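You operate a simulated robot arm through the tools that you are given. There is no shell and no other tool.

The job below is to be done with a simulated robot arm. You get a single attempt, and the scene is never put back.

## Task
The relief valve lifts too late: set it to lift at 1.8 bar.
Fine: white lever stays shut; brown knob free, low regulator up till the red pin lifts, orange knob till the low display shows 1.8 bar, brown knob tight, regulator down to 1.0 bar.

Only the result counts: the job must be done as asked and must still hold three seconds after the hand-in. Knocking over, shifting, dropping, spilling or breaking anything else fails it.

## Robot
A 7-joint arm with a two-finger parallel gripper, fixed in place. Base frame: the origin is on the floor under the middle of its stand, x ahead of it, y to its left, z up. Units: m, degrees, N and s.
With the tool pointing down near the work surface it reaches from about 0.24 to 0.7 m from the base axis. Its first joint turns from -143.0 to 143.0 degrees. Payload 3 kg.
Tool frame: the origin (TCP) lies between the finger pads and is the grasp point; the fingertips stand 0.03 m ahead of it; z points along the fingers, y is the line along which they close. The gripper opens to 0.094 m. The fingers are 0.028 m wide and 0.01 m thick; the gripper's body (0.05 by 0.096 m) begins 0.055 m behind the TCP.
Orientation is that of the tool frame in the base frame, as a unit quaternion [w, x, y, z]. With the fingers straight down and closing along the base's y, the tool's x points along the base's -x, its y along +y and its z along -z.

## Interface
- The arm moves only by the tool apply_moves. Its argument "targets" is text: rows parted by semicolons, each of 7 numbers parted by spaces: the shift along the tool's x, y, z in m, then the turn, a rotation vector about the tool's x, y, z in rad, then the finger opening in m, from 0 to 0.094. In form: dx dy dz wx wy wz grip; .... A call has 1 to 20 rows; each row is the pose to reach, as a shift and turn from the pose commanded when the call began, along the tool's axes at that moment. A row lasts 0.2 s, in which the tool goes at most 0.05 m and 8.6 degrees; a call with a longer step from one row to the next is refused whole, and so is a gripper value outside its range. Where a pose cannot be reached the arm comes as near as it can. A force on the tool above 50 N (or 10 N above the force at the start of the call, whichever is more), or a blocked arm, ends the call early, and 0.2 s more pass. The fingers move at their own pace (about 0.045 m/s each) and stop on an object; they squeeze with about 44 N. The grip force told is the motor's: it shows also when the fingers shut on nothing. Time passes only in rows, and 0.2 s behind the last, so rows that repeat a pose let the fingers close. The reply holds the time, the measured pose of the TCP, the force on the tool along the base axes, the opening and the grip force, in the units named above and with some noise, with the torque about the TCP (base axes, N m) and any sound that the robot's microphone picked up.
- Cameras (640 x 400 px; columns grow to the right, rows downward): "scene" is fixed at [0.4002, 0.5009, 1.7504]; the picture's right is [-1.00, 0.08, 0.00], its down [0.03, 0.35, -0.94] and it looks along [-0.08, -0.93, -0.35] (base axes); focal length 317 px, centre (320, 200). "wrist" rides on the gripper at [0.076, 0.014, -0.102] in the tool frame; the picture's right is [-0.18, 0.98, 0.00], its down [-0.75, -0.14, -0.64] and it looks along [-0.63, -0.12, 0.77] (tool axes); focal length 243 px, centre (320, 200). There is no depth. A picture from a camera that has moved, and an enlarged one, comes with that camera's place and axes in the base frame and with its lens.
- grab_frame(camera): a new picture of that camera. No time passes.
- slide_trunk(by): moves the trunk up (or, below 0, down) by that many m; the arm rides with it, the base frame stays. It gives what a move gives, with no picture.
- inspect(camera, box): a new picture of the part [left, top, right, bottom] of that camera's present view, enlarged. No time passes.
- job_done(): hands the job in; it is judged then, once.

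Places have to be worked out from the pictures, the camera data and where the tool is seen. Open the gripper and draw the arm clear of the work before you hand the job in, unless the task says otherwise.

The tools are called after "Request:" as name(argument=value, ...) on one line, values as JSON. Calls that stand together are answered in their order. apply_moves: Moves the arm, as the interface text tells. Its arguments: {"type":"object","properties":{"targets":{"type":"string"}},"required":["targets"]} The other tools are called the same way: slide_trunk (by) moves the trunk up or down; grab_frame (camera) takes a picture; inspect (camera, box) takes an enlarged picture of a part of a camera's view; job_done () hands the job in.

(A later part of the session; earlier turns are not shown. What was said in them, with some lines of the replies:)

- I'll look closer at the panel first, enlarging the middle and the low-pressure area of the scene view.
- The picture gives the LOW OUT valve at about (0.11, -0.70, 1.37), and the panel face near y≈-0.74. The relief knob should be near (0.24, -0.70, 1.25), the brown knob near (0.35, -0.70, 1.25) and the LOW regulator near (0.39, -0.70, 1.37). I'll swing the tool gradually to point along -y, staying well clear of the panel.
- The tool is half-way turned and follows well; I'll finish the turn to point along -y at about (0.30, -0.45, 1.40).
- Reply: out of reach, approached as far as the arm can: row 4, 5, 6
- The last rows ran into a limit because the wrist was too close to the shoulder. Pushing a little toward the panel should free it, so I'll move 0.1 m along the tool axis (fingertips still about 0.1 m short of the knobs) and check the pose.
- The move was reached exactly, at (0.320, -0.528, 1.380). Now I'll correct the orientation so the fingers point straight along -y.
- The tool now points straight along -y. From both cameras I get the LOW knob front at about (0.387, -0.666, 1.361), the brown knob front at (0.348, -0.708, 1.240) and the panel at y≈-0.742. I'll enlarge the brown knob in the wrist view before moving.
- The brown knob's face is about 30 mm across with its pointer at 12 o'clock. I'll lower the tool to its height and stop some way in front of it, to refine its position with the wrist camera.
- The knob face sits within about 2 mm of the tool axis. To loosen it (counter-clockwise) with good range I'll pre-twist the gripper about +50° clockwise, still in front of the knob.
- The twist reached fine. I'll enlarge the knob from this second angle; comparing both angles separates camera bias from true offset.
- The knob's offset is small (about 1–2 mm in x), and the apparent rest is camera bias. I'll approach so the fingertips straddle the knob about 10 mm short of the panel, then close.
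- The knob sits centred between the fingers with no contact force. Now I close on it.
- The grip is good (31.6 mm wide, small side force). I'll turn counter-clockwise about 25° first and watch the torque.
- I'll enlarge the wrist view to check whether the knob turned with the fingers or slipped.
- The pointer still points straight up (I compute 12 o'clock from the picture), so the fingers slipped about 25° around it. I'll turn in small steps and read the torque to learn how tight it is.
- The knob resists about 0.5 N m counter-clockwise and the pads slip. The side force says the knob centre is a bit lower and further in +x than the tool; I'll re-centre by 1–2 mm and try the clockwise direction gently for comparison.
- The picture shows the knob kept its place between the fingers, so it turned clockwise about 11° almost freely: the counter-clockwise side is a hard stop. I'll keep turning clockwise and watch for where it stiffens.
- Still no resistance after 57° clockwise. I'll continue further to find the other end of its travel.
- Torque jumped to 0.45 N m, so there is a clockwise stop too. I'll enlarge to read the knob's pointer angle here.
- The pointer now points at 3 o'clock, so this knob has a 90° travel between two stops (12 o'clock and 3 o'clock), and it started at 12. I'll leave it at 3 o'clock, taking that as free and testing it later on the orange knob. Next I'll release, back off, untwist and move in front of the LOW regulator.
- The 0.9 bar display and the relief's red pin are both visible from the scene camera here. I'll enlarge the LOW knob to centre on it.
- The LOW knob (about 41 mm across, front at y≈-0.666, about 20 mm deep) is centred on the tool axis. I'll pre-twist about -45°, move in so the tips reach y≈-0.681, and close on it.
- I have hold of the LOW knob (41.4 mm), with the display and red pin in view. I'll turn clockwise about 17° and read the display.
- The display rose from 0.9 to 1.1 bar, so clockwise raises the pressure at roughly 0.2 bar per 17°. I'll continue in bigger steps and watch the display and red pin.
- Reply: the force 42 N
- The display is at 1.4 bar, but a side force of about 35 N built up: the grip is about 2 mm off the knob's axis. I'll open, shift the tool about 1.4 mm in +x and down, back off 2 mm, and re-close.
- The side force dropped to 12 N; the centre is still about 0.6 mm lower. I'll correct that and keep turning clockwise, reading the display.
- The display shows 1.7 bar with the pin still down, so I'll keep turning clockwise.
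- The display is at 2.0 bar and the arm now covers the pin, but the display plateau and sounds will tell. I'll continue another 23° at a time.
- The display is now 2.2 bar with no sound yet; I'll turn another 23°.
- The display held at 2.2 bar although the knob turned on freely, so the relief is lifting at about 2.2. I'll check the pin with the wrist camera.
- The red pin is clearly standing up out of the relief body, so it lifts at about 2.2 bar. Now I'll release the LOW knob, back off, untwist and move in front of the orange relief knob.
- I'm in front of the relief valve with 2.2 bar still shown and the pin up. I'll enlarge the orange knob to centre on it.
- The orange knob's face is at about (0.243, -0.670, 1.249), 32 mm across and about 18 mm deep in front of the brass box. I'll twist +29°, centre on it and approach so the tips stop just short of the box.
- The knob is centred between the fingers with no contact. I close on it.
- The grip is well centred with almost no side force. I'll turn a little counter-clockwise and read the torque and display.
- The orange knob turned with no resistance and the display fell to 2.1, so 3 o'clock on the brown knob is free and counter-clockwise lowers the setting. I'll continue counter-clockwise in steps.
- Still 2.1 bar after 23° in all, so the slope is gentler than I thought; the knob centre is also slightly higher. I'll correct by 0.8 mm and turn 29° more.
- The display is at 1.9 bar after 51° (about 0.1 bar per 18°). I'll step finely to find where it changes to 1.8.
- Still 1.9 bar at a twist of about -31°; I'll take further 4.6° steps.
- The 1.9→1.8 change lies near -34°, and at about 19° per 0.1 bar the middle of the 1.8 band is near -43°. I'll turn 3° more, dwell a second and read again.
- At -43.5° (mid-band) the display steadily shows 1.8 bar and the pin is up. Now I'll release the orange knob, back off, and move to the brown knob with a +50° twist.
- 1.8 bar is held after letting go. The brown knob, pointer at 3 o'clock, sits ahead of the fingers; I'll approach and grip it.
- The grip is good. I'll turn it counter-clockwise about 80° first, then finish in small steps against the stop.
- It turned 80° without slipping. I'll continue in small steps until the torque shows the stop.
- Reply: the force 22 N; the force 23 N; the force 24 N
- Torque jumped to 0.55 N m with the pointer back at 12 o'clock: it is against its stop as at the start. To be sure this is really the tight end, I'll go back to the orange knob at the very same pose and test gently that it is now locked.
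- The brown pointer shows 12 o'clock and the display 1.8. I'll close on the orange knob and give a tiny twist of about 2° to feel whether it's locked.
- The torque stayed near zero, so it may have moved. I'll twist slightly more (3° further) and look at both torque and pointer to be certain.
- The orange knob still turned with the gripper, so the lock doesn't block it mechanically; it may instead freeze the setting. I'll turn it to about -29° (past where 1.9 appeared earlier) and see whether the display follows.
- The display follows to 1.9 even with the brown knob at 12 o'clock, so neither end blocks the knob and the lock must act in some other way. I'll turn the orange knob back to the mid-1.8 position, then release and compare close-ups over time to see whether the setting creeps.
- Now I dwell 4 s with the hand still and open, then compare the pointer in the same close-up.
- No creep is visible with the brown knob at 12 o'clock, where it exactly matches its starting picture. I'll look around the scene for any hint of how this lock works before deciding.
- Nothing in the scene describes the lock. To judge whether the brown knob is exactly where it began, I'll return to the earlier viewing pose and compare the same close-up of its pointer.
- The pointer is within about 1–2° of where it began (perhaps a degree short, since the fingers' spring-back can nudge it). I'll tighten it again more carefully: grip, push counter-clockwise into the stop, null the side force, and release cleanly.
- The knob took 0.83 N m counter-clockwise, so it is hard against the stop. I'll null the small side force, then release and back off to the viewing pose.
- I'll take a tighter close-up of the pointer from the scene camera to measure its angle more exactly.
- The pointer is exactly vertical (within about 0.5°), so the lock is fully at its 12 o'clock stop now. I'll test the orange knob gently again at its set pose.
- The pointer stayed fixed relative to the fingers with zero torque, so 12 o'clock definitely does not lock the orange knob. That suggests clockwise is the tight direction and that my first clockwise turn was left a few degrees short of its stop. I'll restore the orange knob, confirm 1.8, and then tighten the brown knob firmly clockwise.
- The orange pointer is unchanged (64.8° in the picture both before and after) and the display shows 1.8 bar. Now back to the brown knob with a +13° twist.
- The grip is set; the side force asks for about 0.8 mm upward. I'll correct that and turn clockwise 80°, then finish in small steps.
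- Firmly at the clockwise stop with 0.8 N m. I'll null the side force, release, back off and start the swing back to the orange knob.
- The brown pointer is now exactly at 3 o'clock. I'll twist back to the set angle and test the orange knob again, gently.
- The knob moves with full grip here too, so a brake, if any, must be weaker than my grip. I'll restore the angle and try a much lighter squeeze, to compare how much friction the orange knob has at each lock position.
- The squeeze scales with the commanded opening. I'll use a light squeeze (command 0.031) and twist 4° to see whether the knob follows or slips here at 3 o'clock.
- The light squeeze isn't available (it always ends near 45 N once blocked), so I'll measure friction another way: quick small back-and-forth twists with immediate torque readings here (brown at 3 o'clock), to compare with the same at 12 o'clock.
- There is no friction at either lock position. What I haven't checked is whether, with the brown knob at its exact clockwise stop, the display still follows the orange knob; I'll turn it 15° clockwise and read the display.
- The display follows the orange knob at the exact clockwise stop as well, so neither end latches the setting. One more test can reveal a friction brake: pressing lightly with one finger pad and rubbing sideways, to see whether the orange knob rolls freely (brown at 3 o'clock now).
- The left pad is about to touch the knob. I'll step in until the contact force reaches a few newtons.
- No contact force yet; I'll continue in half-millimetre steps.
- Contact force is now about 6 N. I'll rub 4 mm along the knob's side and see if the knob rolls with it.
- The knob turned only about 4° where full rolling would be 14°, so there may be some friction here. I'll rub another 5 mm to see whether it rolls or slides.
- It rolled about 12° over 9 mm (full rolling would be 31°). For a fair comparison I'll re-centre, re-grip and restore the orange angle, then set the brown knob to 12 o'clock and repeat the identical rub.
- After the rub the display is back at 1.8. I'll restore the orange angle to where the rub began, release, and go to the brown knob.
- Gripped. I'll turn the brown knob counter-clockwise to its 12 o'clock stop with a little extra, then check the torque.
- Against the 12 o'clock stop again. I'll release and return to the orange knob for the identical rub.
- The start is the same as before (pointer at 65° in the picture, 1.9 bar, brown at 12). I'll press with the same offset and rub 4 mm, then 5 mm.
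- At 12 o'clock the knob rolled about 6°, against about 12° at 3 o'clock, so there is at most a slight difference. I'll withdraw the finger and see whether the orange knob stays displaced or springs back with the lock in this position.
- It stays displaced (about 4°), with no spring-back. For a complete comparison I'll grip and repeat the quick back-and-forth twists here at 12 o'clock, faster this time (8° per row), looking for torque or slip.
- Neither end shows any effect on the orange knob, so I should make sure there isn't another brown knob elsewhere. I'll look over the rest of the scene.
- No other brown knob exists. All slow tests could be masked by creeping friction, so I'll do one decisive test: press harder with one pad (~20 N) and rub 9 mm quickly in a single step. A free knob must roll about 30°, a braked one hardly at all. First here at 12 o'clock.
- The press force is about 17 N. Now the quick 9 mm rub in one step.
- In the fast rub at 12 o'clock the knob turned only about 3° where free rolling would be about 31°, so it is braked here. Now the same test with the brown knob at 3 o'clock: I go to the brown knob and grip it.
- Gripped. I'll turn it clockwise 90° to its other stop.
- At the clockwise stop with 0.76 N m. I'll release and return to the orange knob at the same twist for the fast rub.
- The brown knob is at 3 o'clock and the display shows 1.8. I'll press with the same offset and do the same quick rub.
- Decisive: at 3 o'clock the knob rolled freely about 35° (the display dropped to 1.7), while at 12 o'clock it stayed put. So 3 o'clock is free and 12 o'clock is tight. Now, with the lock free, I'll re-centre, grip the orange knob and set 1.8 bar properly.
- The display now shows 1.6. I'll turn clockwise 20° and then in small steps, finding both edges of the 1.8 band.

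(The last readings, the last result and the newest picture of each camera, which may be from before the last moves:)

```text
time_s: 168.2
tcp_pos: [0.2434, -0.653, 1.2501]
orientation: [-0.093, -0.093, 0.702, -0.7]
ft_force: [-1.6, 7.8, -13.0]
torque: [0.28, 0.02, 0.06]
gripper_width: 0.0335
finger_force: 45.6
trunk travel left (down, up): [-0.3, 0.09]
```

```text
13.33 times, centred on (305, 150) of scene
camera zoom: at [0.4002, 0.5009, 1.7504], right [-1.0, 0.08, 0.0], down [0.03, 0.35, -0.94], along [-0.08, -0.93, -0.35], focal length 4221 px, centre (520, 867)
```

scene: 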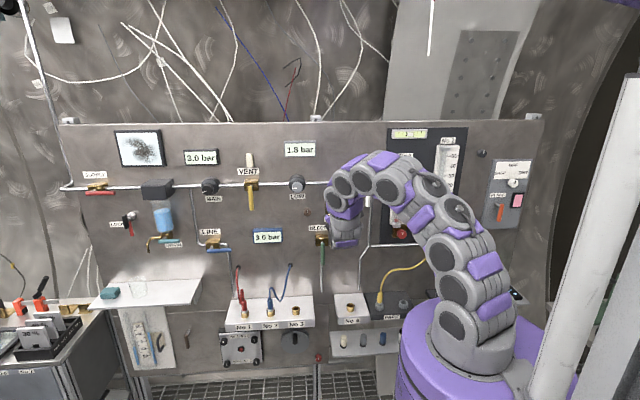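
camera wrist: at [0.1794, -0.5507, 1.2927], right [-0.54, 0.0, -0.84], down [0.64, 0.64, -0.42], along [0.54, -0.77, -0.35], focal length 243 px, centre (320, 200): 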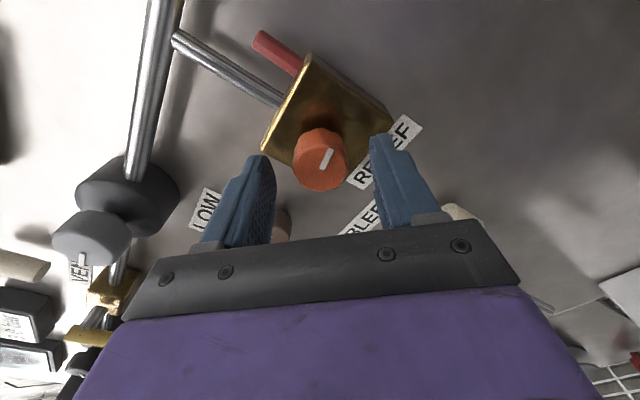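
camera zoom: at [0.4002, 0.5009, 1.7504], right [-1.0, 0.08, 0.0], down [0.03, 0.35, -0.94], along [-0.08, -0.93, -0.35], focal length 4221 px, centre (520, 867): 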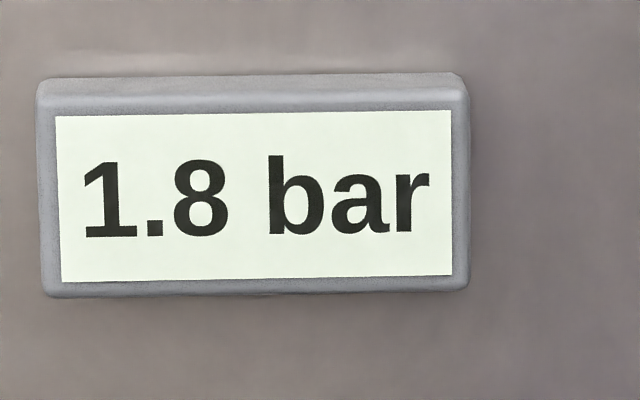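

The 1.7→1.8 edge is near -19.5°. I'll continue clockwise to find the 1.8→1.9 edge.

Request:
apply_moves(targets="0 0.0005 0 0 0 0.08 0.0; 0 0.0005 0 0 0 0.16 0.0; 0 0.0005 0 0 0 0.2 0.0; 0 0.0005 0 0 0 0.2 0.0; 0 0.0005 0 0 0 0.2 0.0")

Request:
inspect(camera="scene", box=[290, 135, 320, 165])

Request:
apply_moves(targets="0 0 0 0 0 0.05 0.0; 0 0 0 0 0 0.05 0.0; 0 0 0 0 0 0.05 0.0")

Request:
inspect(camera="scene", box=[290, 135, 320, 165])

Request:
apply_moves(targets="0 0 0 0 0 0.05 0.0; 0 0 0 0 0 0.05 0.0; 0 0 0 0 0 0.05 0.0")

Request:
inspect(camera="scene", box=[290, 135, 320, 165])

```text
time_s: 169.4
tcp_pos: [0.2444, -0.6537, 1.2497]
orientation: [-0.022, -0.023, 0.707, -0.707]
ft_force: [-4.2, 13.7, -16.3]
torque: [0.27, 0.03, -0.53]
gripper_width: 0.0336
finger_force: 45.4
trunk travel left (down, up): [-0.3, 0.09]
```

```text
13.33 times, centred on (305, 150) of scene
camera zoom: at [0.4002, 0.5009, 1.7504], right [-1.0, 0.08, 0.0], down [0.03, 0.35, -0.94], along [-0.08, -0.93, -0.35], focal length 4221 px, centre (520, 867)
```

zoom: 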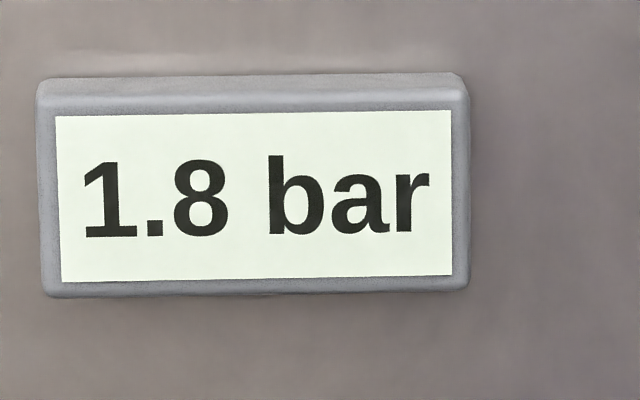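

```text
time_s: 170.2
tcp_pos: [0.2444, -0.6533, 1.2483]
orientation: [-0.004, -0.005, 0.707, -0.707]
ft_force: [-5.1, 14.2, -16.5]
torque: [0.27, 0.02, 0.05]
gripper_width: 0.0338
finger_force: 44.6
trunk travel left (down, up): [-0.3, 0.09]
```

```text
13.33 times, centred on (305, 150) of scene
camera zoom: at [0.4002, 0.5009, 1.7504], right [-1.0, 0.08, 0.0], down [0.03, 0.35, -0.94], along [-0.08, -0.93, -0.35], focal length 4221 px, centre (520, 867)
```

zoom: 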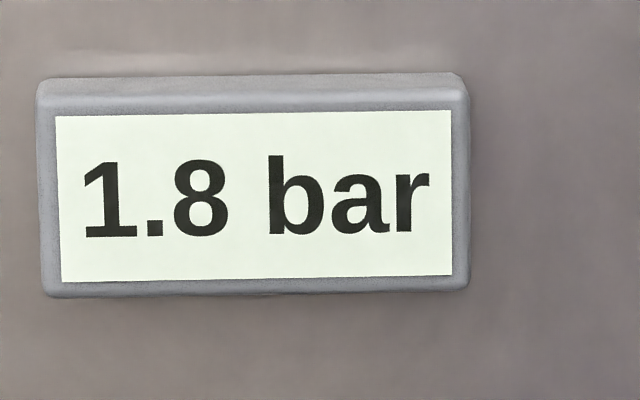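

```text
time_s: 171.0
tcp_pos: [0.2442, -0.6526, 1.2501]
orientation: [-0.013, -0.012, -0.707, 0.707]
ft_force: [-5.2, 13.4, -19.2]
torque: [0.25, 0.02, -0.5]
gripper_width: 0.0335
finger_force: 44.3
trunk travel left (down, up): [-0.3, 0.09]
```

```text
13.33 times, centred on (305, 150) of scene
camera zoom: at [0.4002, 0.5009, 1.7504], right [-1.0, 0.08, 0.0], down [0.03, 0.35, -0.94], along [-0.08, -0.93, -0.35], focal length 4221 px, centre (520, 867)
```

zoom: 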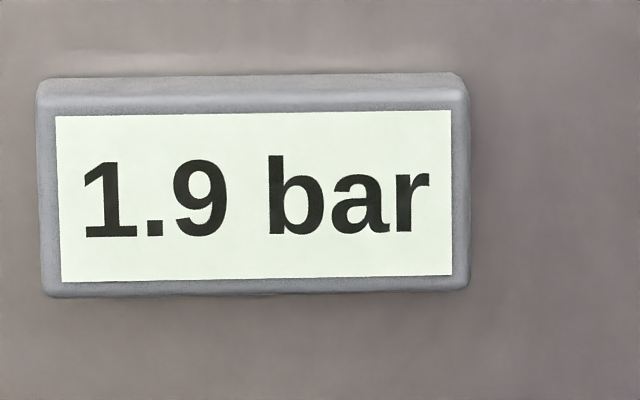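

The 1.8 band runs from about -19.5° to +0.6°, so its middle is near -9.4°. I'll turn back there and relieve the side force before letting go.

Request:
apply_moves(targets="0 0.0008 0 0 0 -0.07 0.0; 0 0.0008 0 0 0 -0.14 0.0; 0 0.0008 0 0 0 -0.201 0.0; 0 0.0008 0 0 0 -0.201 0.0; 0 0.0008 0 0 0 -0.201 0.0")

Request:
inspect(camera="scene", box=[290, 135, 320, 165])

Request:
inspect(camera="wrist", box=[300, 140, 350, 175])

```text
time_s: 172.2
tcp_pos: [0.243, -0.6533, 1.2508]
orientation: [0.058, 0.057, -0.704, 0.705]
ft_force: [-5.6, 7.8, -5.5]
torque: [0.42, 0.01, 0.02]
gripper_width: 0.0336
finger_force: 45.1
trunk travel left (down, up): [-0.3, 0.09]
```

```text
13.33 times, centred on (305, 150) of scene
camera zoom: at [0.4002, 0.5009, 1.7504], right [-1.0, 0.08, 0.0], down [0.03, 0.35, -0.94], along [-0.08, -0.93, -0.35], focal length 4221 px, centre (520, 867)
```

zoom: 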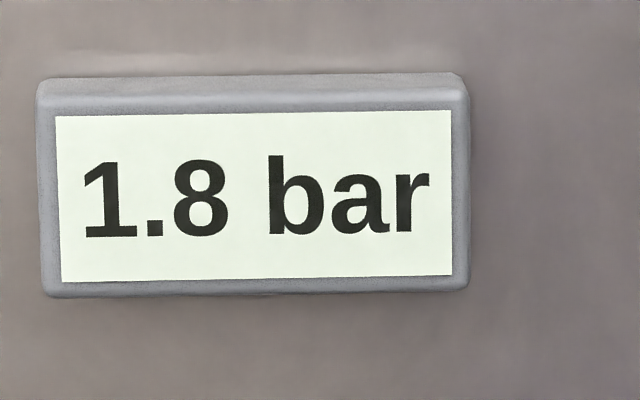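

```text
11.43 times, centred on (325, 158) of wrist
camera zoom: at [0.1663, -0.5503, 1.2488], right [0.02, 0.0, -1.0], down [0.77, 0.64, 0.01], along [0.64, -0.77, 0.01], focal length 2773 px, centre (263, 686)
```

zoom: 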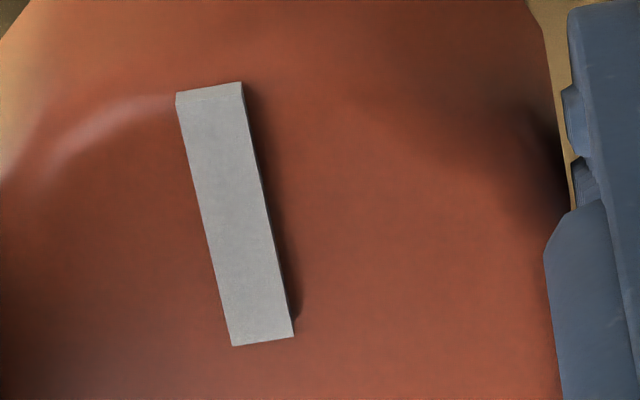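

Display 1.8 at mid-band with small side forces. I'll trim those out, release, and compare the pointer.

Request:
apply_moves(targets="0.0003 0.0003 -0.0005 0 0 0 0.0; 0.0003 0.0003 -0.0005 0 0 0 0.0")

Request:
apply_moves(targets="0 0 0 0 0 0 0.04; 0 0 0 0 0 0 0.06; 0 0 0 0 0 0 0.06; 0 0 0 0 0 0 0.06")

Request:
inspect(camera="wrist", box=[300, 140, 350, 175])

Request:
inspect(camera="scene", box=[270, 130, 390, 260])

```text
time_s: 172.8
tcp_pos: [0.2445, -0.6544, 1.2495]
orientation: [0.057, 0.058, -0.705, 0.705]
ft_force: [-3.3, 1.6, -0.9]
torque: [0.3, 0.0, -0.36]
gripper_width: 0.0337
finger_force: 45.3
trunk travel left (down, up): [-0.3, 0.09]
```

```text
time_s: 173.8
tcp_pos: [0.244, -0.6524, 1.2506]
orientation: [-0.058, -0.058, 0.705, -0.704]
ft_force: [-1.4, -0.1, 0.0]
torque: [-0.02, 0.02, -0.01]
gripper_width: 0.06
finger_force: 0.0
trunk travel left (down, up): [-0.3, 0.09]
```

```text
11.43 times, centred on (325, 158) of wrist
camera zoom: at [0.1666, -0.5497, 1.2484], right [0.02, 0.0, -1.0], down [0.77, 0.64, 0.02], along [0.64, -0.77, 0.01], focal length 2773 px, centre (263, 686)
```

zoom: 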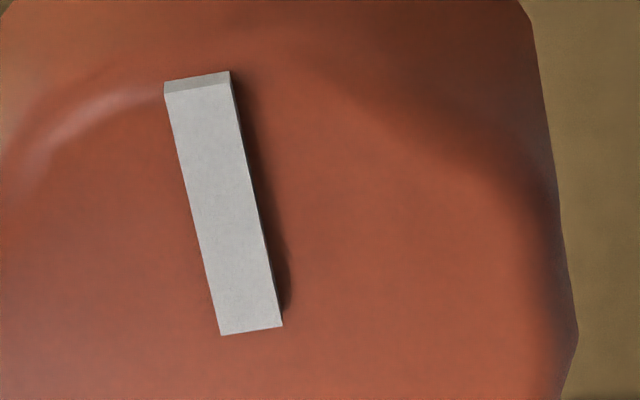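

```text
3.08 times, centred on (330, 195) of scene
camera zoom: at [0.4002, 0.5009, 1.7504], right [-1.0, 0.08, 0.0], down [0.03, 0.35, -0.94], along [-0.08, -0.93, -0.35], focal length 974 px, centre (289, 215)
```

zoom: 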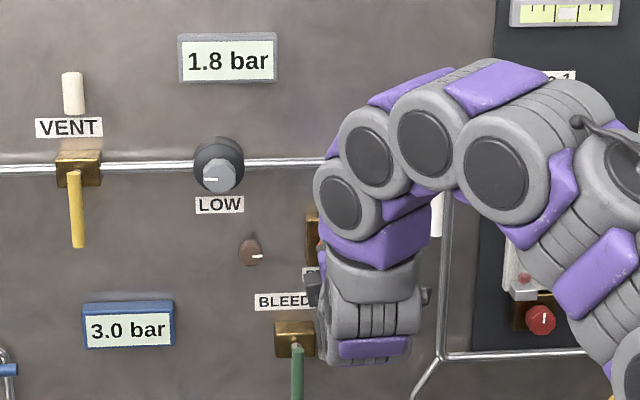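

The pointer angle didn't change on release (102.5°) and the display holds 1.8. Now to the brown knob to tighten it at 12 o'clock.

Request:
apply_moves(targets="0 0 -0.022 0 0 0 0.06; 0 0 -0.044 0 0 0 0.06; -0.0135 -0.0004 -0.044 0 0 0.13 0.07; -0.027 -0.0008 -0.044 0 0 0.26 0.07; -0.0406 -0.0011 -0.044 0 0 0.39 0.07; -0.0541 -0.0015 -0.044 0 0 0.519 0.07; -0.0676 -0.0019 -0.044 0 0 0.649 0.07; -0.0811 -0.0023 -0.044 0 0 0.779 0.07; -0.0947 -0.0026 -0.044 0 0 0.909 0.07; -0.1082 -0.003 -0.044 0 0 1.038 0.07; -0.1082 -0.003 -0.044 0 0 1.038 0.07; -0.1082 -0.003 -0.01 0 0 1.038 0.07; -0.1082 -0.003 0.02 0 0 1.038 0.07; -0.1082 -0.003 0.035 0 0 1.038 0.07; -0.1082 -0.003 0.044 0 0 1.038 0.07; -0.1082 -0.003 0.044 0 0 1.038 0.05; -0.1082 -0.003 0.044 0 0 1.038 0.03; -0.1082 -0.003 0.044 0 0 1.038 0.0; -0.1082 -0.003 0.044 0 0 1.038 0.0")

Request:
inspect(camera="wrist", box=[260, 100, 400, 220])

Request:
inspect(camera="scene", box=[270, 130, 390, 260])

```text
time_s: 177.8
tcp_pos: [0.35, -0.6963, 1.2351]
orientation: [0.299, 0.3, 0.641, -0.641]
ft_force: [1.1, 1.8, -2.9]
torque: [-0.34, 0.02, -0.22]
gripper_width: 0.0313
finger_force: 43.1
trunk travel left (down, up): [-0.3, 0.09]
```

```text
3.33 times, centred on (330, 160) of wrist
camera zoom: at [0.3123, -0.5936, 1.1678], right [0.87, 0.0, -0.49], down [0.38, 0.64, 0.67], along [0.32, -0.77, 0.56], focal length 809 px, centre (287, 333)
```

zoom: 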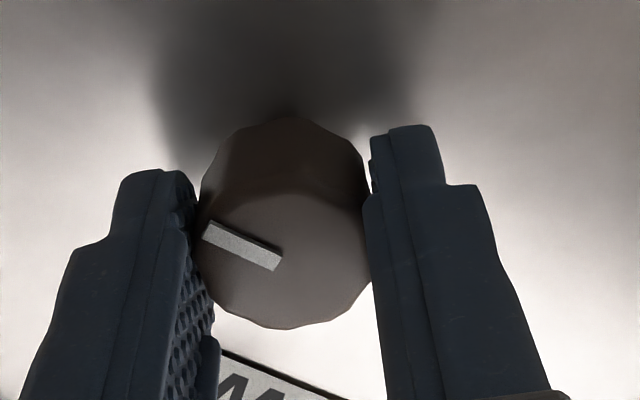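

```text
3.08 times, centred on (330, 195) of scene
camera zoom: at [0.4002, 0.5009, 1.7504], right [-1.0, 0.08, 0.0], down [0.03, 0.35, -0.94], along [-0.08, -0.93, -0.35], focal length 974 px, centre (289, 215)
```

zoom: 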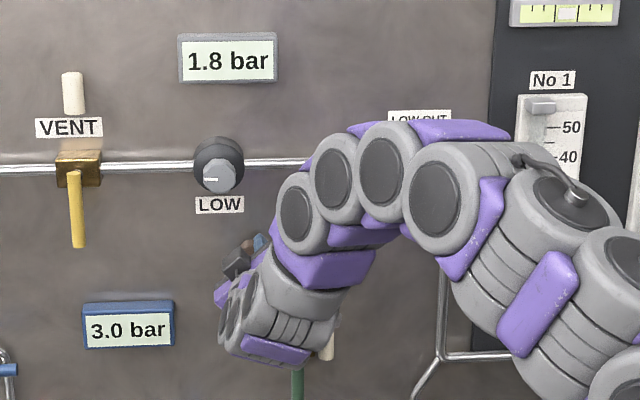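

Gripped, 1.8 bar still shown. I'll turn it counter-clockwise firmly to the 12 o'clock stop.

Request:
apply_moves(targets="0 0 0 0 0 -0.13 0.0; 0 0 0 0 0 -0.26 0.0; 0 0 0 0 0 -0.39 0.0; 0 0 0 0 0 -0.52 0.0; 0 0 0 0 0 -0.65 0.0; 0 0 0 0 0 -0.78 0.0; 0 0 0 0 0 -0.91 0.0; 0 0 0 0 0 -1.04 0.0; 0 0 0 0 0 -1.17 0.0; 0 0 0 0 0 -1.3 0.0; 0 0 0 0 0 -1.43 0.0; 0 0 0 0 0 -1.53 0.0; 0 0 0 0 0 -1.6 0.0; 0 0 0 0 0 -1.65 0.0; 0 0 0 0 0 -1.65 0.0")

Request:
apply_moves(targets="0 0 0 0 0 -0.05 0.0; 0 0 0 0 0 -0.05 0.0")

Request:
inspect(camera="wrist", box=[260, 100, 400, 220])

```text
time_s: 181.0
tcp_pos: [0.351, -0.6975, 1.2352]
orientation: [0.268, 0.269, -0.654, 0.654]
ft_force: [2.4, 3.1, 1.2]
torque: [0.33, -0.54, -0.31]
gripper_width: 0.0314
finger_force: 44.9
trunk travel left (down, up): [-0.3, 0.09]
```

```text
time_s: 181.6
tcp_pos: [0.3514, -0.6971, 1.2349]
orientation: [0.284, 0.284, -0.647, 0.648]
ft_force: [1.7, 3.8, 2.8]
torque: [0.7, -0.52, -0.15]
gripper_width: 0.0315
finger_force: 44.7
trunk travel left (down, up): [-0.3, 0.09]
```

```text
3.33 times, centred on (330, 160) of wrist
camera zoom: at [0.2884, -0.5936, 1.2813], right [-0.6, 0.0, -0.8], down [0.61, 0.64, -0.46], along [0.51, -0.77, -0.38], focal length 809 px, centre (287, 333)
```

zoom: 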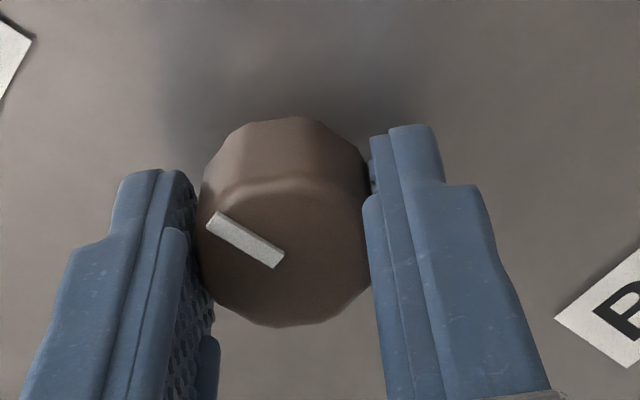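

It is tight against the stop (0.52 N m) with little side force. I'll release and move up in front of the LOW regulator, twisting clockwise so I have range to turn it down.

Request:
apply_moves(targets="0 0 0 0 0 0 0.05; 0 0 0 0 0 0 0.07; 0 0 0 0 0 0 0.07; 0 0 -0.03 0 0 0 0.07; 0 0 -0.06 0 0 0 0.07; 0 0 -0.087 0 0 0 0.07; 0.0049 -0.0087 -0.087 0 0 0.1425 0.075; 0.0098 -0.0174 -0.087 0 0 0.285 0.075; 0.0147 -0.0261 -0.087 0 0 0.4275 0.075; 0.0196 -0.0348 -0.087 0 0 0.57 0.075; 0.0245 -0.0435 -0.087 0 0 0.7125 0.075; 0.0294 -0.0522 -0.087 0 0 0.855 0.075; 0.0344 -0.0609 -0.087 0 0 0.9975 0.075; 0.0393 -0.0696 -0.087 0 0 1.14 0.075; 0.0442 -0.0783 -0.087 0 0 1.2825 0.075; 0.0491 -0.087 -0.087 0 0 1.425 0.075; 0.054 -0.0957 -0.087 0 0 1.5675 0.075; 0.0589 -0.1044 -0.087 0 0 1.71 0.075; 0.0638 -0.1131 -0.087 0 0 1.8525 0.075; 0.0638 -0.1131 -0.087 0 0 1.8525 0.075")

Request:
inspect(camera="scene", box=[260, 130, 400, 260])

Request:
grab_frame(camera="wrist")

```text
time_s: 185.8
tcp_pos: [0.3906, -0.6089, 1.3576]
orientation: [0.347, 0.346, 0.617, -0.615]
ft_force: [-0.2, -0.8, -0.5]
torque: [0.01, -0.01, 0.01]
gripper_width: 0.075
finger_force: 0.1
trunk travel left (down, up): [-0.3, 0.09]
```

```text
3.08 times, centred on (330, 195) of scene
camera zoom: at [0.4002, 0.5009, 1.7504], right [-1.0, 0.08, 0.0], down [0.03, 0.35, -0.94], along [-0.08, -0.93, -0.35], focal length 974 px, centre (289, 215)
```

zoom: 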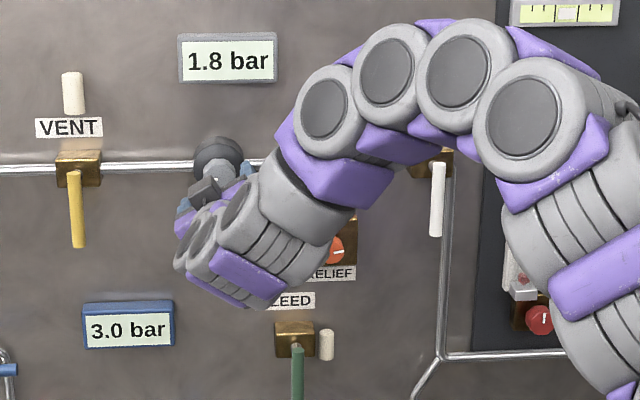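

```text
taken
camera wrist: at [0.3636, -0.5062, 1.2852], right [0.94, 0.0, -0.35], down [0.27, 0.64, 0.72], along [0.23, -0.77, 0.6], focal length 243 px, centre (320, 200)
```

wrist: 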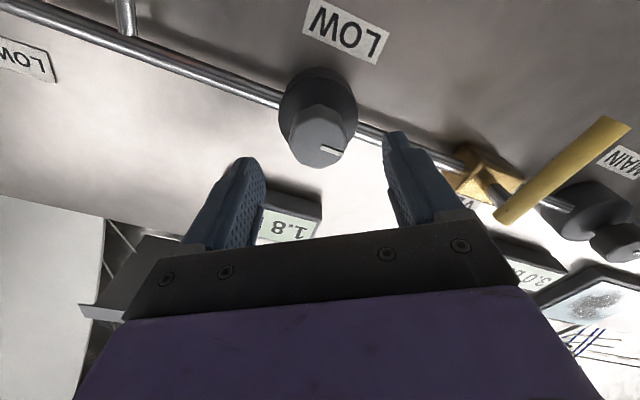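

1.8 bar is still shown. The LOW knob is centred ahead; I'll finish the twist to +100°, approach and grip.

Request:
apply_moves(targets="0 0 0 0 0 0.144 0.07; 0 0 0 0 0 0.288 0.07; 0 0 0 0 0 0.432 0.07; 0 0 0 0 0 0.576 0.07; 0 0 0 0 0 0.72 0.07; 0 0 0.018 0 0 0.72 0.07; 0 0 0.032 0 0 0.72 0.07; 0 0 0.038 0 0 0.72 0.07; 0 0 0.038 0 0 0.72 0.07; 0 0 0.038 0 0 0.72 0.05; 0 0 0.038 0 0 0.72 0.03; 0 0 0.038 0 0 0.72 0.0; 0 0 0.038 0 0 0.72 0.0")

Request:
inspect(camera="wrist", box=[260, 80, 400, 220])

```text
time_s: 188.6
tcp_pos: [0.389, -0.6486, 1.3579]
orientation: [0.541, 0.542, 0.454, -0.455]
ft_force: [-1.4, -1.5, -1.1]
torque: [0.16, 0.0, -0.01]
gripper_width: 0.0412
finger_force: 45.2
trunk travel left (down, up): [-0.3, 0.09]
```

```text
2.86 times, centred on (330, 150) of wrist
camera zoom: at [0.418, -0.5452, 1.2856], right [0.94, 0.0, 0.35], down [-0.27, 0.64, 0.72], along [-0.23, -0.77, 0.6], focal length 693 px, centre (291, 343)
```

zoom: 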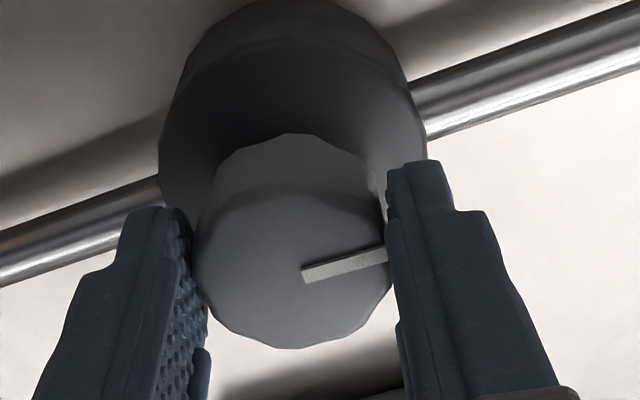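

The grip is clean with almost no side force. I'll turn counter-clockwise about 75° and read the display.

Request:
apply_moves(targets="0 0 0 0 0 -0.12 0.0; 0 0 0 0 0 -0.24 0.0; 0 0 0 0 0 -0.36 0.0; 0 0 0 0 0 -0.48 0.0; 0 0 0 0 0 -0.6 0.0; 0 0 0 0 0 -0.72 0.0; 0 0 0 0 0 -0.84 0.0; 0 0 0 0 0 -0.96 0.0; 0 0 0 0 0 -1.08 0.0; 0 0 0 0 0 -1.2 0.0; 0 0 0 0 0 -1.3 0.0; 0 0 0 0 0 -1.3 0.0; 0 0 0 0 0 -1.3 0.0")

Request:
inspect(camera="scene", box=[260, 130, 400, 260])

```text
time_s: 191.4
tcp_pos: [0.3894, -0.6494, 1.3593]
orientation: [-0.156, -0.157, -0.688, 0.691]
ft_force: [-11.7, 1.5, -0.7]
torque: [0.06, -0.04, -0.44]
gripper_width: 0.041
finger_force: 45.0
trunk travel left (down, up): [-0.3, 0.09]
```

```text
3.08 times, centred on (330, 195) of scene
camera zoom: at [0.4002, 0.5009, 1.7504], right [-1.0, 0.08, 0.0], down [0.03, 0.35, -0.94], along [-0.08, -0.93, -0.35], focal length 974 px, centre (289, 215)
```

zoom: 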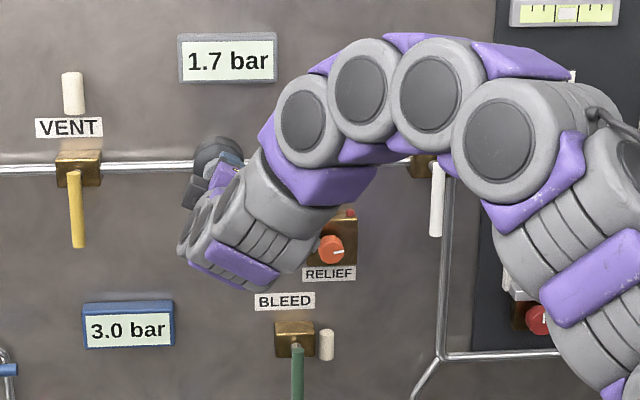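

Pressure fell to 1.7 bar and the red pin has dropped. I'll go on counter-clockwise about 57°.

Request:
apply_moves(targets="0.0005 -0.0002 0 0 0 -0.12 0.0; 0.0005 -0.0002 0 0 0 -0.24 0.0; 0.0005 -0.0002 0 0 0 -0.36 0.0; 0.0005 -0.0002 0 0 0 -0.48 0.0; 0.0005 -0.0002 0 0 0 -0.6 0.0; 0.0005 -0.0002 0 0 0 -0.72 0.0; 0.0005 -0.0002 0 0 0 -0.84 0.0; 0.0005 -0.0002 0 0 0 -0.96 0.0; 0.0005 -0.0002 0 0 0 -1.0 0.0; 0.0005 -0.0002 0 0 0 -1.0 0.0; 0.0005 -0.0002 0 0 0 -1.0 0.0")

Request:
inspect(camera="scene", box=[260, 130, 400, 260])

```text
time_s: 193.8
tcp_pos: [0.3891, -0.6494, 1.3604]
orientation: [0.193, 0.193, -0.678, 0.682]
ft_force: [-0.6, -12.2, 28.5]
torque: [-0.51, -0.07, -0.64]
gripper_width: 0.0408
finger_force: 45.3
trunk travel left (down, up): [-0.3, 0.09]
```

```text
3.08 times, centred on (330, 195) of scene
camera zoom: at [0.4002, 0.5009, 1.7504], right [-1.0, 0.08, 0.0], down [0.03, 0.35, -0.94], along [-0.08, -0.93, -0.35], focal length 974 px, centre (289, 215)
```

zoom: 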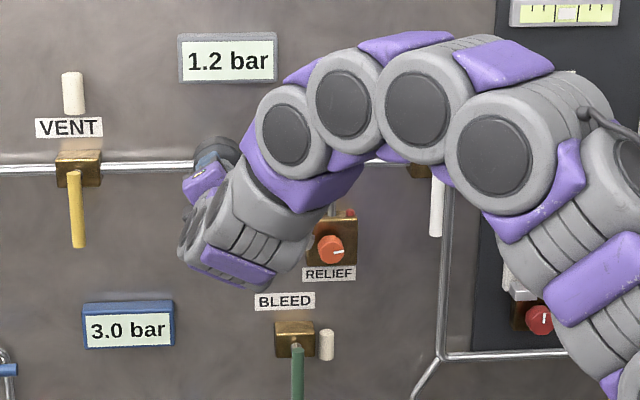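

Now 1.2 bar, with 28 N side force, so I'll shift the tool up 1.4 mm and continue in small steps.

Request:
apply_moves(targets="0.0007 -0.0012 0 0 0 0 0.0; 0.0007 -0.0012 0 0 0 -0.1 0.0; 0.0007 -0.0012 0 0 0 -0.2 0.0; 0.0007 -0.0012 0 0 0 -0.2 0.0; 0.0007 -0.0012 0 0 0 -0.2 0.0")

Request:
inspect(camera="scene", box=[290, 135, 320, 165])

Request:
apply_moves(targets="0 0 0 0 0 -0.04 0.0; 0 0 0 0 0 -0.04 0.0; 0 0 0 0 0 -0.04 0.0")

Request:
inspect(camera="scene", box=[290, 135, 320, 165])

Request:
apply_moves(targets="0 0 0 0 0 -0.04 0.0; 0 0 0 0 0 -0.04 0.0; 0 0 0 0 0 -0.04 0.0")

Request:
inspect(camera="scene", box=[290, 135, 320, 165])

```text
time_s: 195.0
tcp_pos: [0.3898, -0.6488, 1.3608]
orientation: [0.26, 0.26, -0.657, 0.658]
ft_force: [-1.2, -12.2, 26.9]
torque: [-0.35, -0.03, 0.08]
gripper_width: 0.0408
finger_force: 44.8
trunk travel left (down, up): [-0.3, 0.09]
```

```text
13.33 times, centred on (305, 150) of scene
camera zoom: at [0.4002, 0.5009, 1.7504], right [-1.0, 0.08, 0.0], down [0.03, 0.35, -0.94], along [-0.08, -0.93, -0.35], focal length 4221 px, centre (520, 867)
```

zoom: 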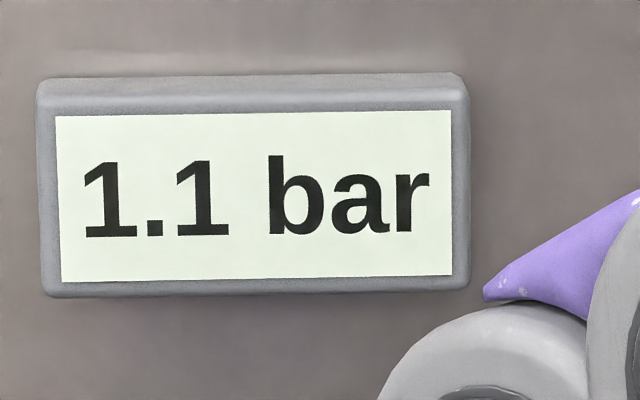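

```text
time_s: 195.8
tcp_pos: [0.3884, -0.6482, 1.3611]
orientation: [0.272, 0.273, -0.651, 0.654]
ft_force: [-0.9, -12.2, 28.5]
torque: [-0.14, -0.06, 0.19]
gripper_width: 0.041
finger_force: 45.0
trunk travel left (down, up): [-0.3, 0.09]
```

```text
13.33 times, centred on (305, 150) of scene
camera zoom: at [0.4002, 0.5009, 1.7504], right [-1.0, 0.08, 0.0], down [0.03, 0.35, -0.94], along [-0.08, -0.93, -0.35], focal length 4221 px, centre (520, 867)
```

zoom: 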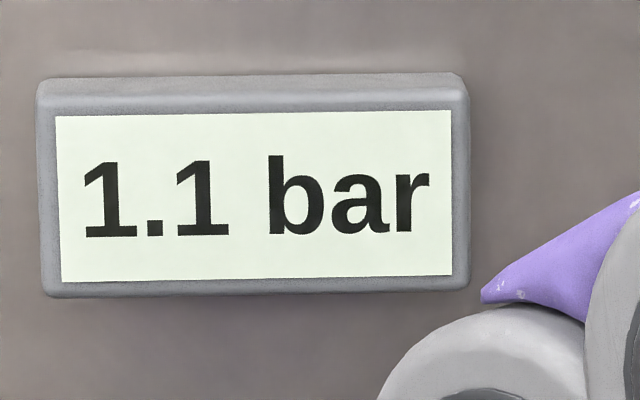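

```text
time_s: 196.6
tcp_pos: [0.3891, -0.6485, 1.3605]
orientation: [0.286, 0.285, -0.646, 0.648]
ft_force: [1.7, -14.3, 30.7]
torque: [-0.27, -0.03, 0.0]
gripper_width: 0.0411
finger_force: 45.0
trunk travel left (down, up): [-0.3, 0.09]
```

```text
13.33 times, centred on (305, 150) of scene
camera zoom: at [0.4002, 0.5009, 1.7504], right [-1.0, 0.08, 0.0], down [0.03, 0.35, -0.94], along [-0.08, -0.93, -0.35], focal length 4221 px, centre (520, 867)
```

zoom: 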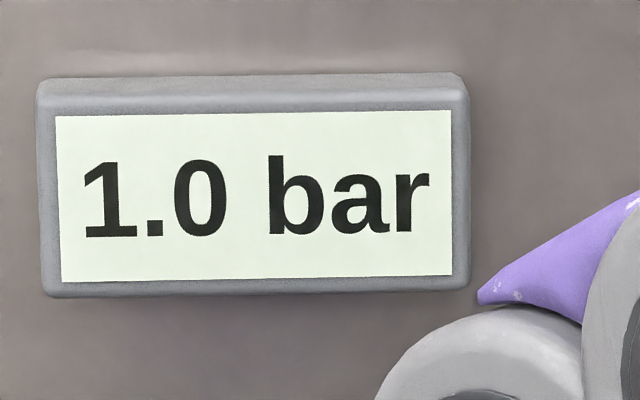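

The 1.1→1.0 change was just passed near -46.6°; the middle of the 1.0 band is about 5° further. I'll turn 4.3° more and shift up to relieve the side force.

Request:
apply_moves(targets="0.0011 -0.001 0 0 0 -0.04 0.0; 0.0011 -0.001 0 0 0 -0.078 0.0; 0.0011 -0.001 0 0 0 -0.078 0.0; 0.0011 -0.001 0 0 0 -0.078 0.0")

Request:
inspect(camera="wrist", box=[260, 80, 400, 220])

Request:
inspect(camera="scene", box=[260, 130, 400, 260])

```text
time_s: 197.6
tcp_pos: [0.3892, -0.6487, 1.3607]
orientation: [-0.312, -0.311, 0.636, -0.634]
ft_force: [-1.7, -8.9, 17.6]
torque: [-0.7, 0.02, -0.46]
gripper_width: 0.0411
finger_force: 44.7
trunk travel left (down, up): [-0.3, 0.09]
```

```text
2.86 times, centred on (330, 150) of wrist
camera zoom: at [0.3316, -0.545, 1.4129], right [-0.66, 0.0, -0.75], down [0.57, 0.64, -0.51], along [0.48, -0.77, -0.43], focal length 693 px, centre (291, 343)
```

zoom: 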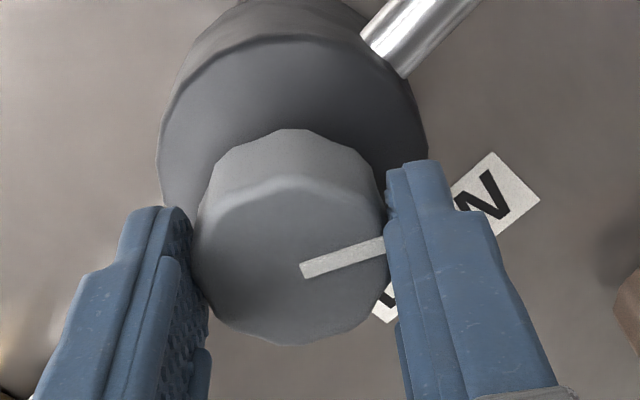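

```text
3.08 times, centred on (330, 195) of scene
camera zoom: at [0.4002, 0.5009, 1.7504], right [-1.0, 0.08, 0.0], down [0.03, 0.35, -0.94], along [-0.08, -0.93, -0.35], focal length 974 px, centre (289, 215)
```

zoom: 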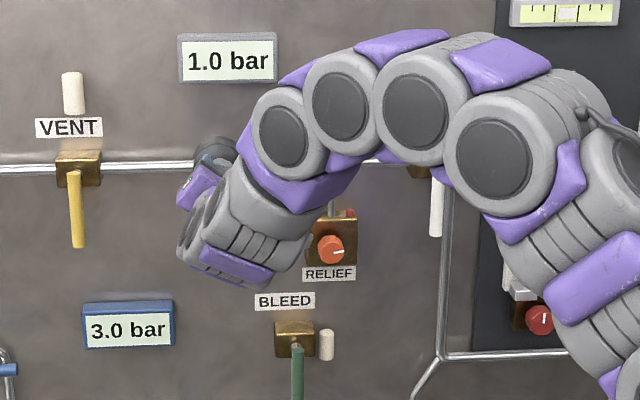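

1.0 bar at mid-band. I'll take out the remaining side force before letting go.

Request:
apply_moves(targets="0.001 -0.0008 0.0003 0 0 0 0.0; 0.001 -0.0008 0.0003 0 0 0 0.0")

Request:
inspect(camera="scene", box=[290, 135, 320, 165])

```text
time_s: 198.2
tcp_pos: [0.389, -0.6484, 1.3615]
orientation: [-0.311, -0.312, 0.636, -0.634]
ft_force: [-6.5, -3.5, 1.1]
torque: [-0.76, 0.01, -0.56]
gripper_width: 0.0409
finger_force: 44.8
trunk travel left (down, up): [-0.3, 0.09]
```

```text
13.33 times, centred on (305, 150) of scene
camera zoom: at [0.4002, 0.5009, 1.7504], right [-1.0, 0.08, 0.0], down [0.03, 0.35, -0.94], along [-0.08, -0.93, -0.35], focal length 4221 px, centre (520, 867)
```

zoom: 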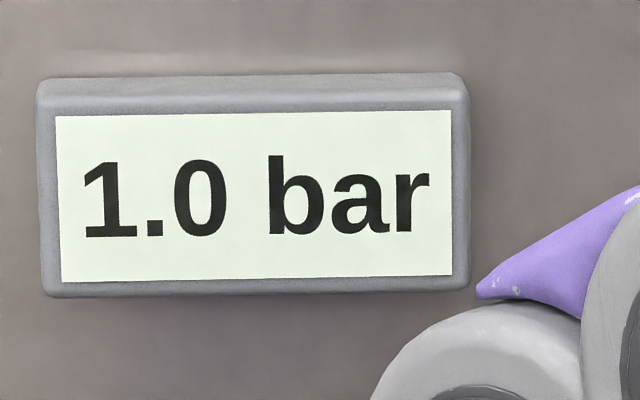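

The side force is gone and 1.0 bar is shown. I'll release and back straight off about 0.1 m.

Request:
apply_moves(targets="0 0 0 0 0 0 0.05; 0 0 0 0 0 0 0.07; 0 0 0 0 0 0 0.075; 0 0 -0.03 0 0 0 0.075; 0 0 -0.06 0 0 0 0.075; 0 0 -0.09 0 0 0 0.075; 0 0 -0.1 0 0 0 0.075; 0 0 -0.1 0 0 0 0.075")

Request:
inspect(camera="scene", box=[260, 130, 400, 260])

Request:
inspect(camera="scene", box=[300, 195, 345, 230])

Request:
grab_frame(camera="wrist")

```text
time_s: 200.0
tcp_pos: [0.3924, -0.5498, 1.3617]
orientation: [-0.311, -0.312, 0.635, -0.635]
ft_force: [-0.2, -0.1, 0.5]
torque: [0.03, 0.05, 0.02]
gripper_width: 0.0752
finger_force: 0.0
trunk travel left (down, up): [-0.3, 0.09]
```

```text
3.08 times, centred on (330, 195) of scene
camera zoom: at [0.4002, 0.5009, 1.7504], right [-1.0, 0.08, 0.0], down [0.03, 0.35, -0.94], along [-0.08, -0.93, -0.35], focal length 974 px, centre (289, 215)
```

zoom: 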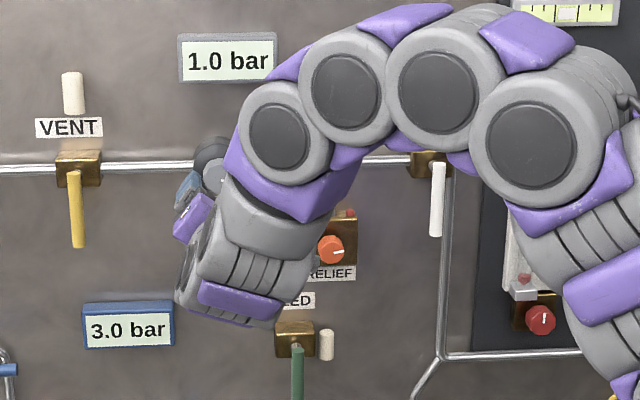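

```text
11.43 times, centred on (322, 212) of scene
camera zoom: at [0.4002, 0.5009, 1.7504], right [-1.0, 0.08, 0.0], down [0.03, 0.35, -0.94], along [-0.08, -0.93, -0.35], focal length 3618 px, centre (291, 57)
```

zoom: 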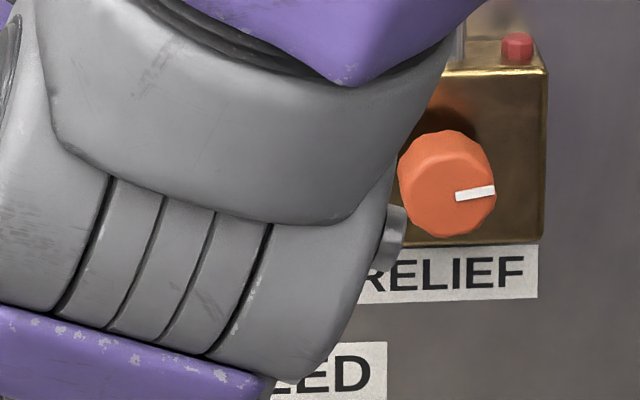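

```text
taken
camera wrist: at [0.3329, -0.4467, 1.4135], right [-0.66, 0.0, -0.75], down [0.57, 0.64, -0.51], along [0.48, -0.77, -0.43], focal length 243 px, centre (320, 200)
```

wrist: 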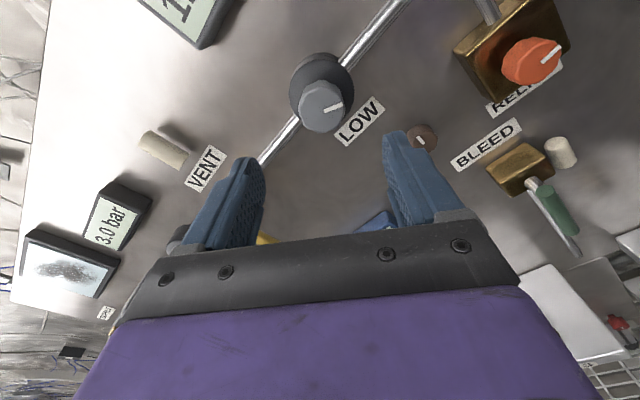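

The pressure reads 1.0 bar, the pin is down and the white lever is untouched. I'll raise the arm clear to view the brown knob and everything else before handing in.

Request:
apply_moves(targets="0.024 -0.018 -0.005 0 0 0.1 0.075; 0.047 -0.037 -0.01 0 0 0.2 0.075; 0.071 -0.055 -0.01 0 0 0.3 0.075; 0.095 -0.073 -0.01 0 0 0.4 0.075; 0.118 -0.092 -0.01 0 0 0.5 0.075; 0.118 -0.092 -0.01 0 0 0.5 0.075")

Request:
grab_frame(camera="scene")

Request:
inspect(camera="scene", box=[300, 180, 370, 250])

Request:
grab_frame(camera="wrist")

```text
time_s: 201.4
tcp_pos: [0.3913, -0.5386, 1.512]
orientation: [-0.144, -0.145, 0.693, -0.692]
ft_force: [0.0, -0.1, -0.2]
torque: [0.0, 0.01, 0.0]
gripper_width: 0.0749
finger_force: 0.0
trunk travel left (down, up): [-0.3, 0.09]
```

```text
taken
```

scene: 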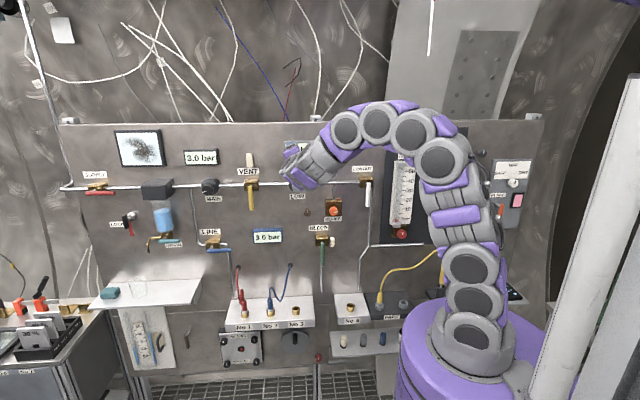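

```text
5.71 times, centred on (335, 215) of scene
camera zoom: at [0.4002, 0.5009, 1.7504], right [-1.0, 0.08, 0.0], down [0.03, 0.35, -0.94], along [-0.08, -0.93, -0.35], focal length 1809 px, centre (234, 114)
```

zoom: 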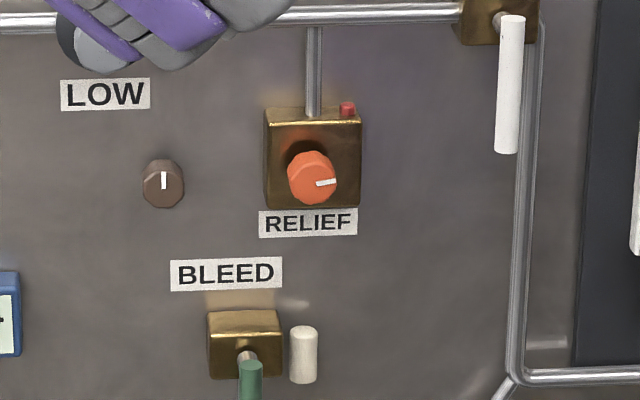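

```text
taken
camera wrist: at [0.3152, -0.4361, 1.5294], right [-0.22, 0.0, -0.97], down [0.75, 0.64, -0.17], along [0.63, -0.77, -0.14], focal length 243 px, centre (320, 200)
```

wrist: 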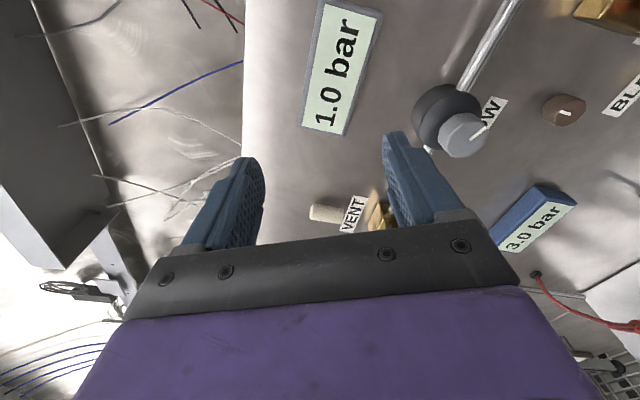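

The brown knob is tight at 12 o'clock and the orange knob still sits at its 1.8 bar setting; the display held 1.8 after locking. The red pin is down, LOW reads 1.0 bar, the white lever is still shut, and the arm is clear with the gripper open. I'm handing in.

Request:
job_done()

```text
The job is handed in.
```

The relief valve is set to lift at 1.8 bar. The brown knob is tight, and the low regulator is down to 1.0 bar. I handed the job in with the gripper open and the arm clear, but I got no pass or fail result back.

- **Setting:** Before adjustment, the relief valve lifted at about 2.2 bar. I found the orange-knob positions where the low display changed to 1.7 and to 1.9, and set the knob midway between them. The display still showed 1.8 after I tightened the brown knob.
- **Brown knob:** It turns a quarter turn between two stops, at 12 and 3 o'clock. Tight turned out to be 12 o'clock, where it was at the start. With it there, a quick push on the orange knob barely moved it; at 3 o'clock the same push spun it freely. While working this out I turned both knobs back and forth several times, including the orange one with the brown tight, then reset everything.
- **Not repeated:** I did not raise the pressure again after the final step to watch the valve lift at 1.8 bar.
- **Final state:** The red pin is down and the low display reads 1.0 bar. I did not touch the white lever, and it is still shut.
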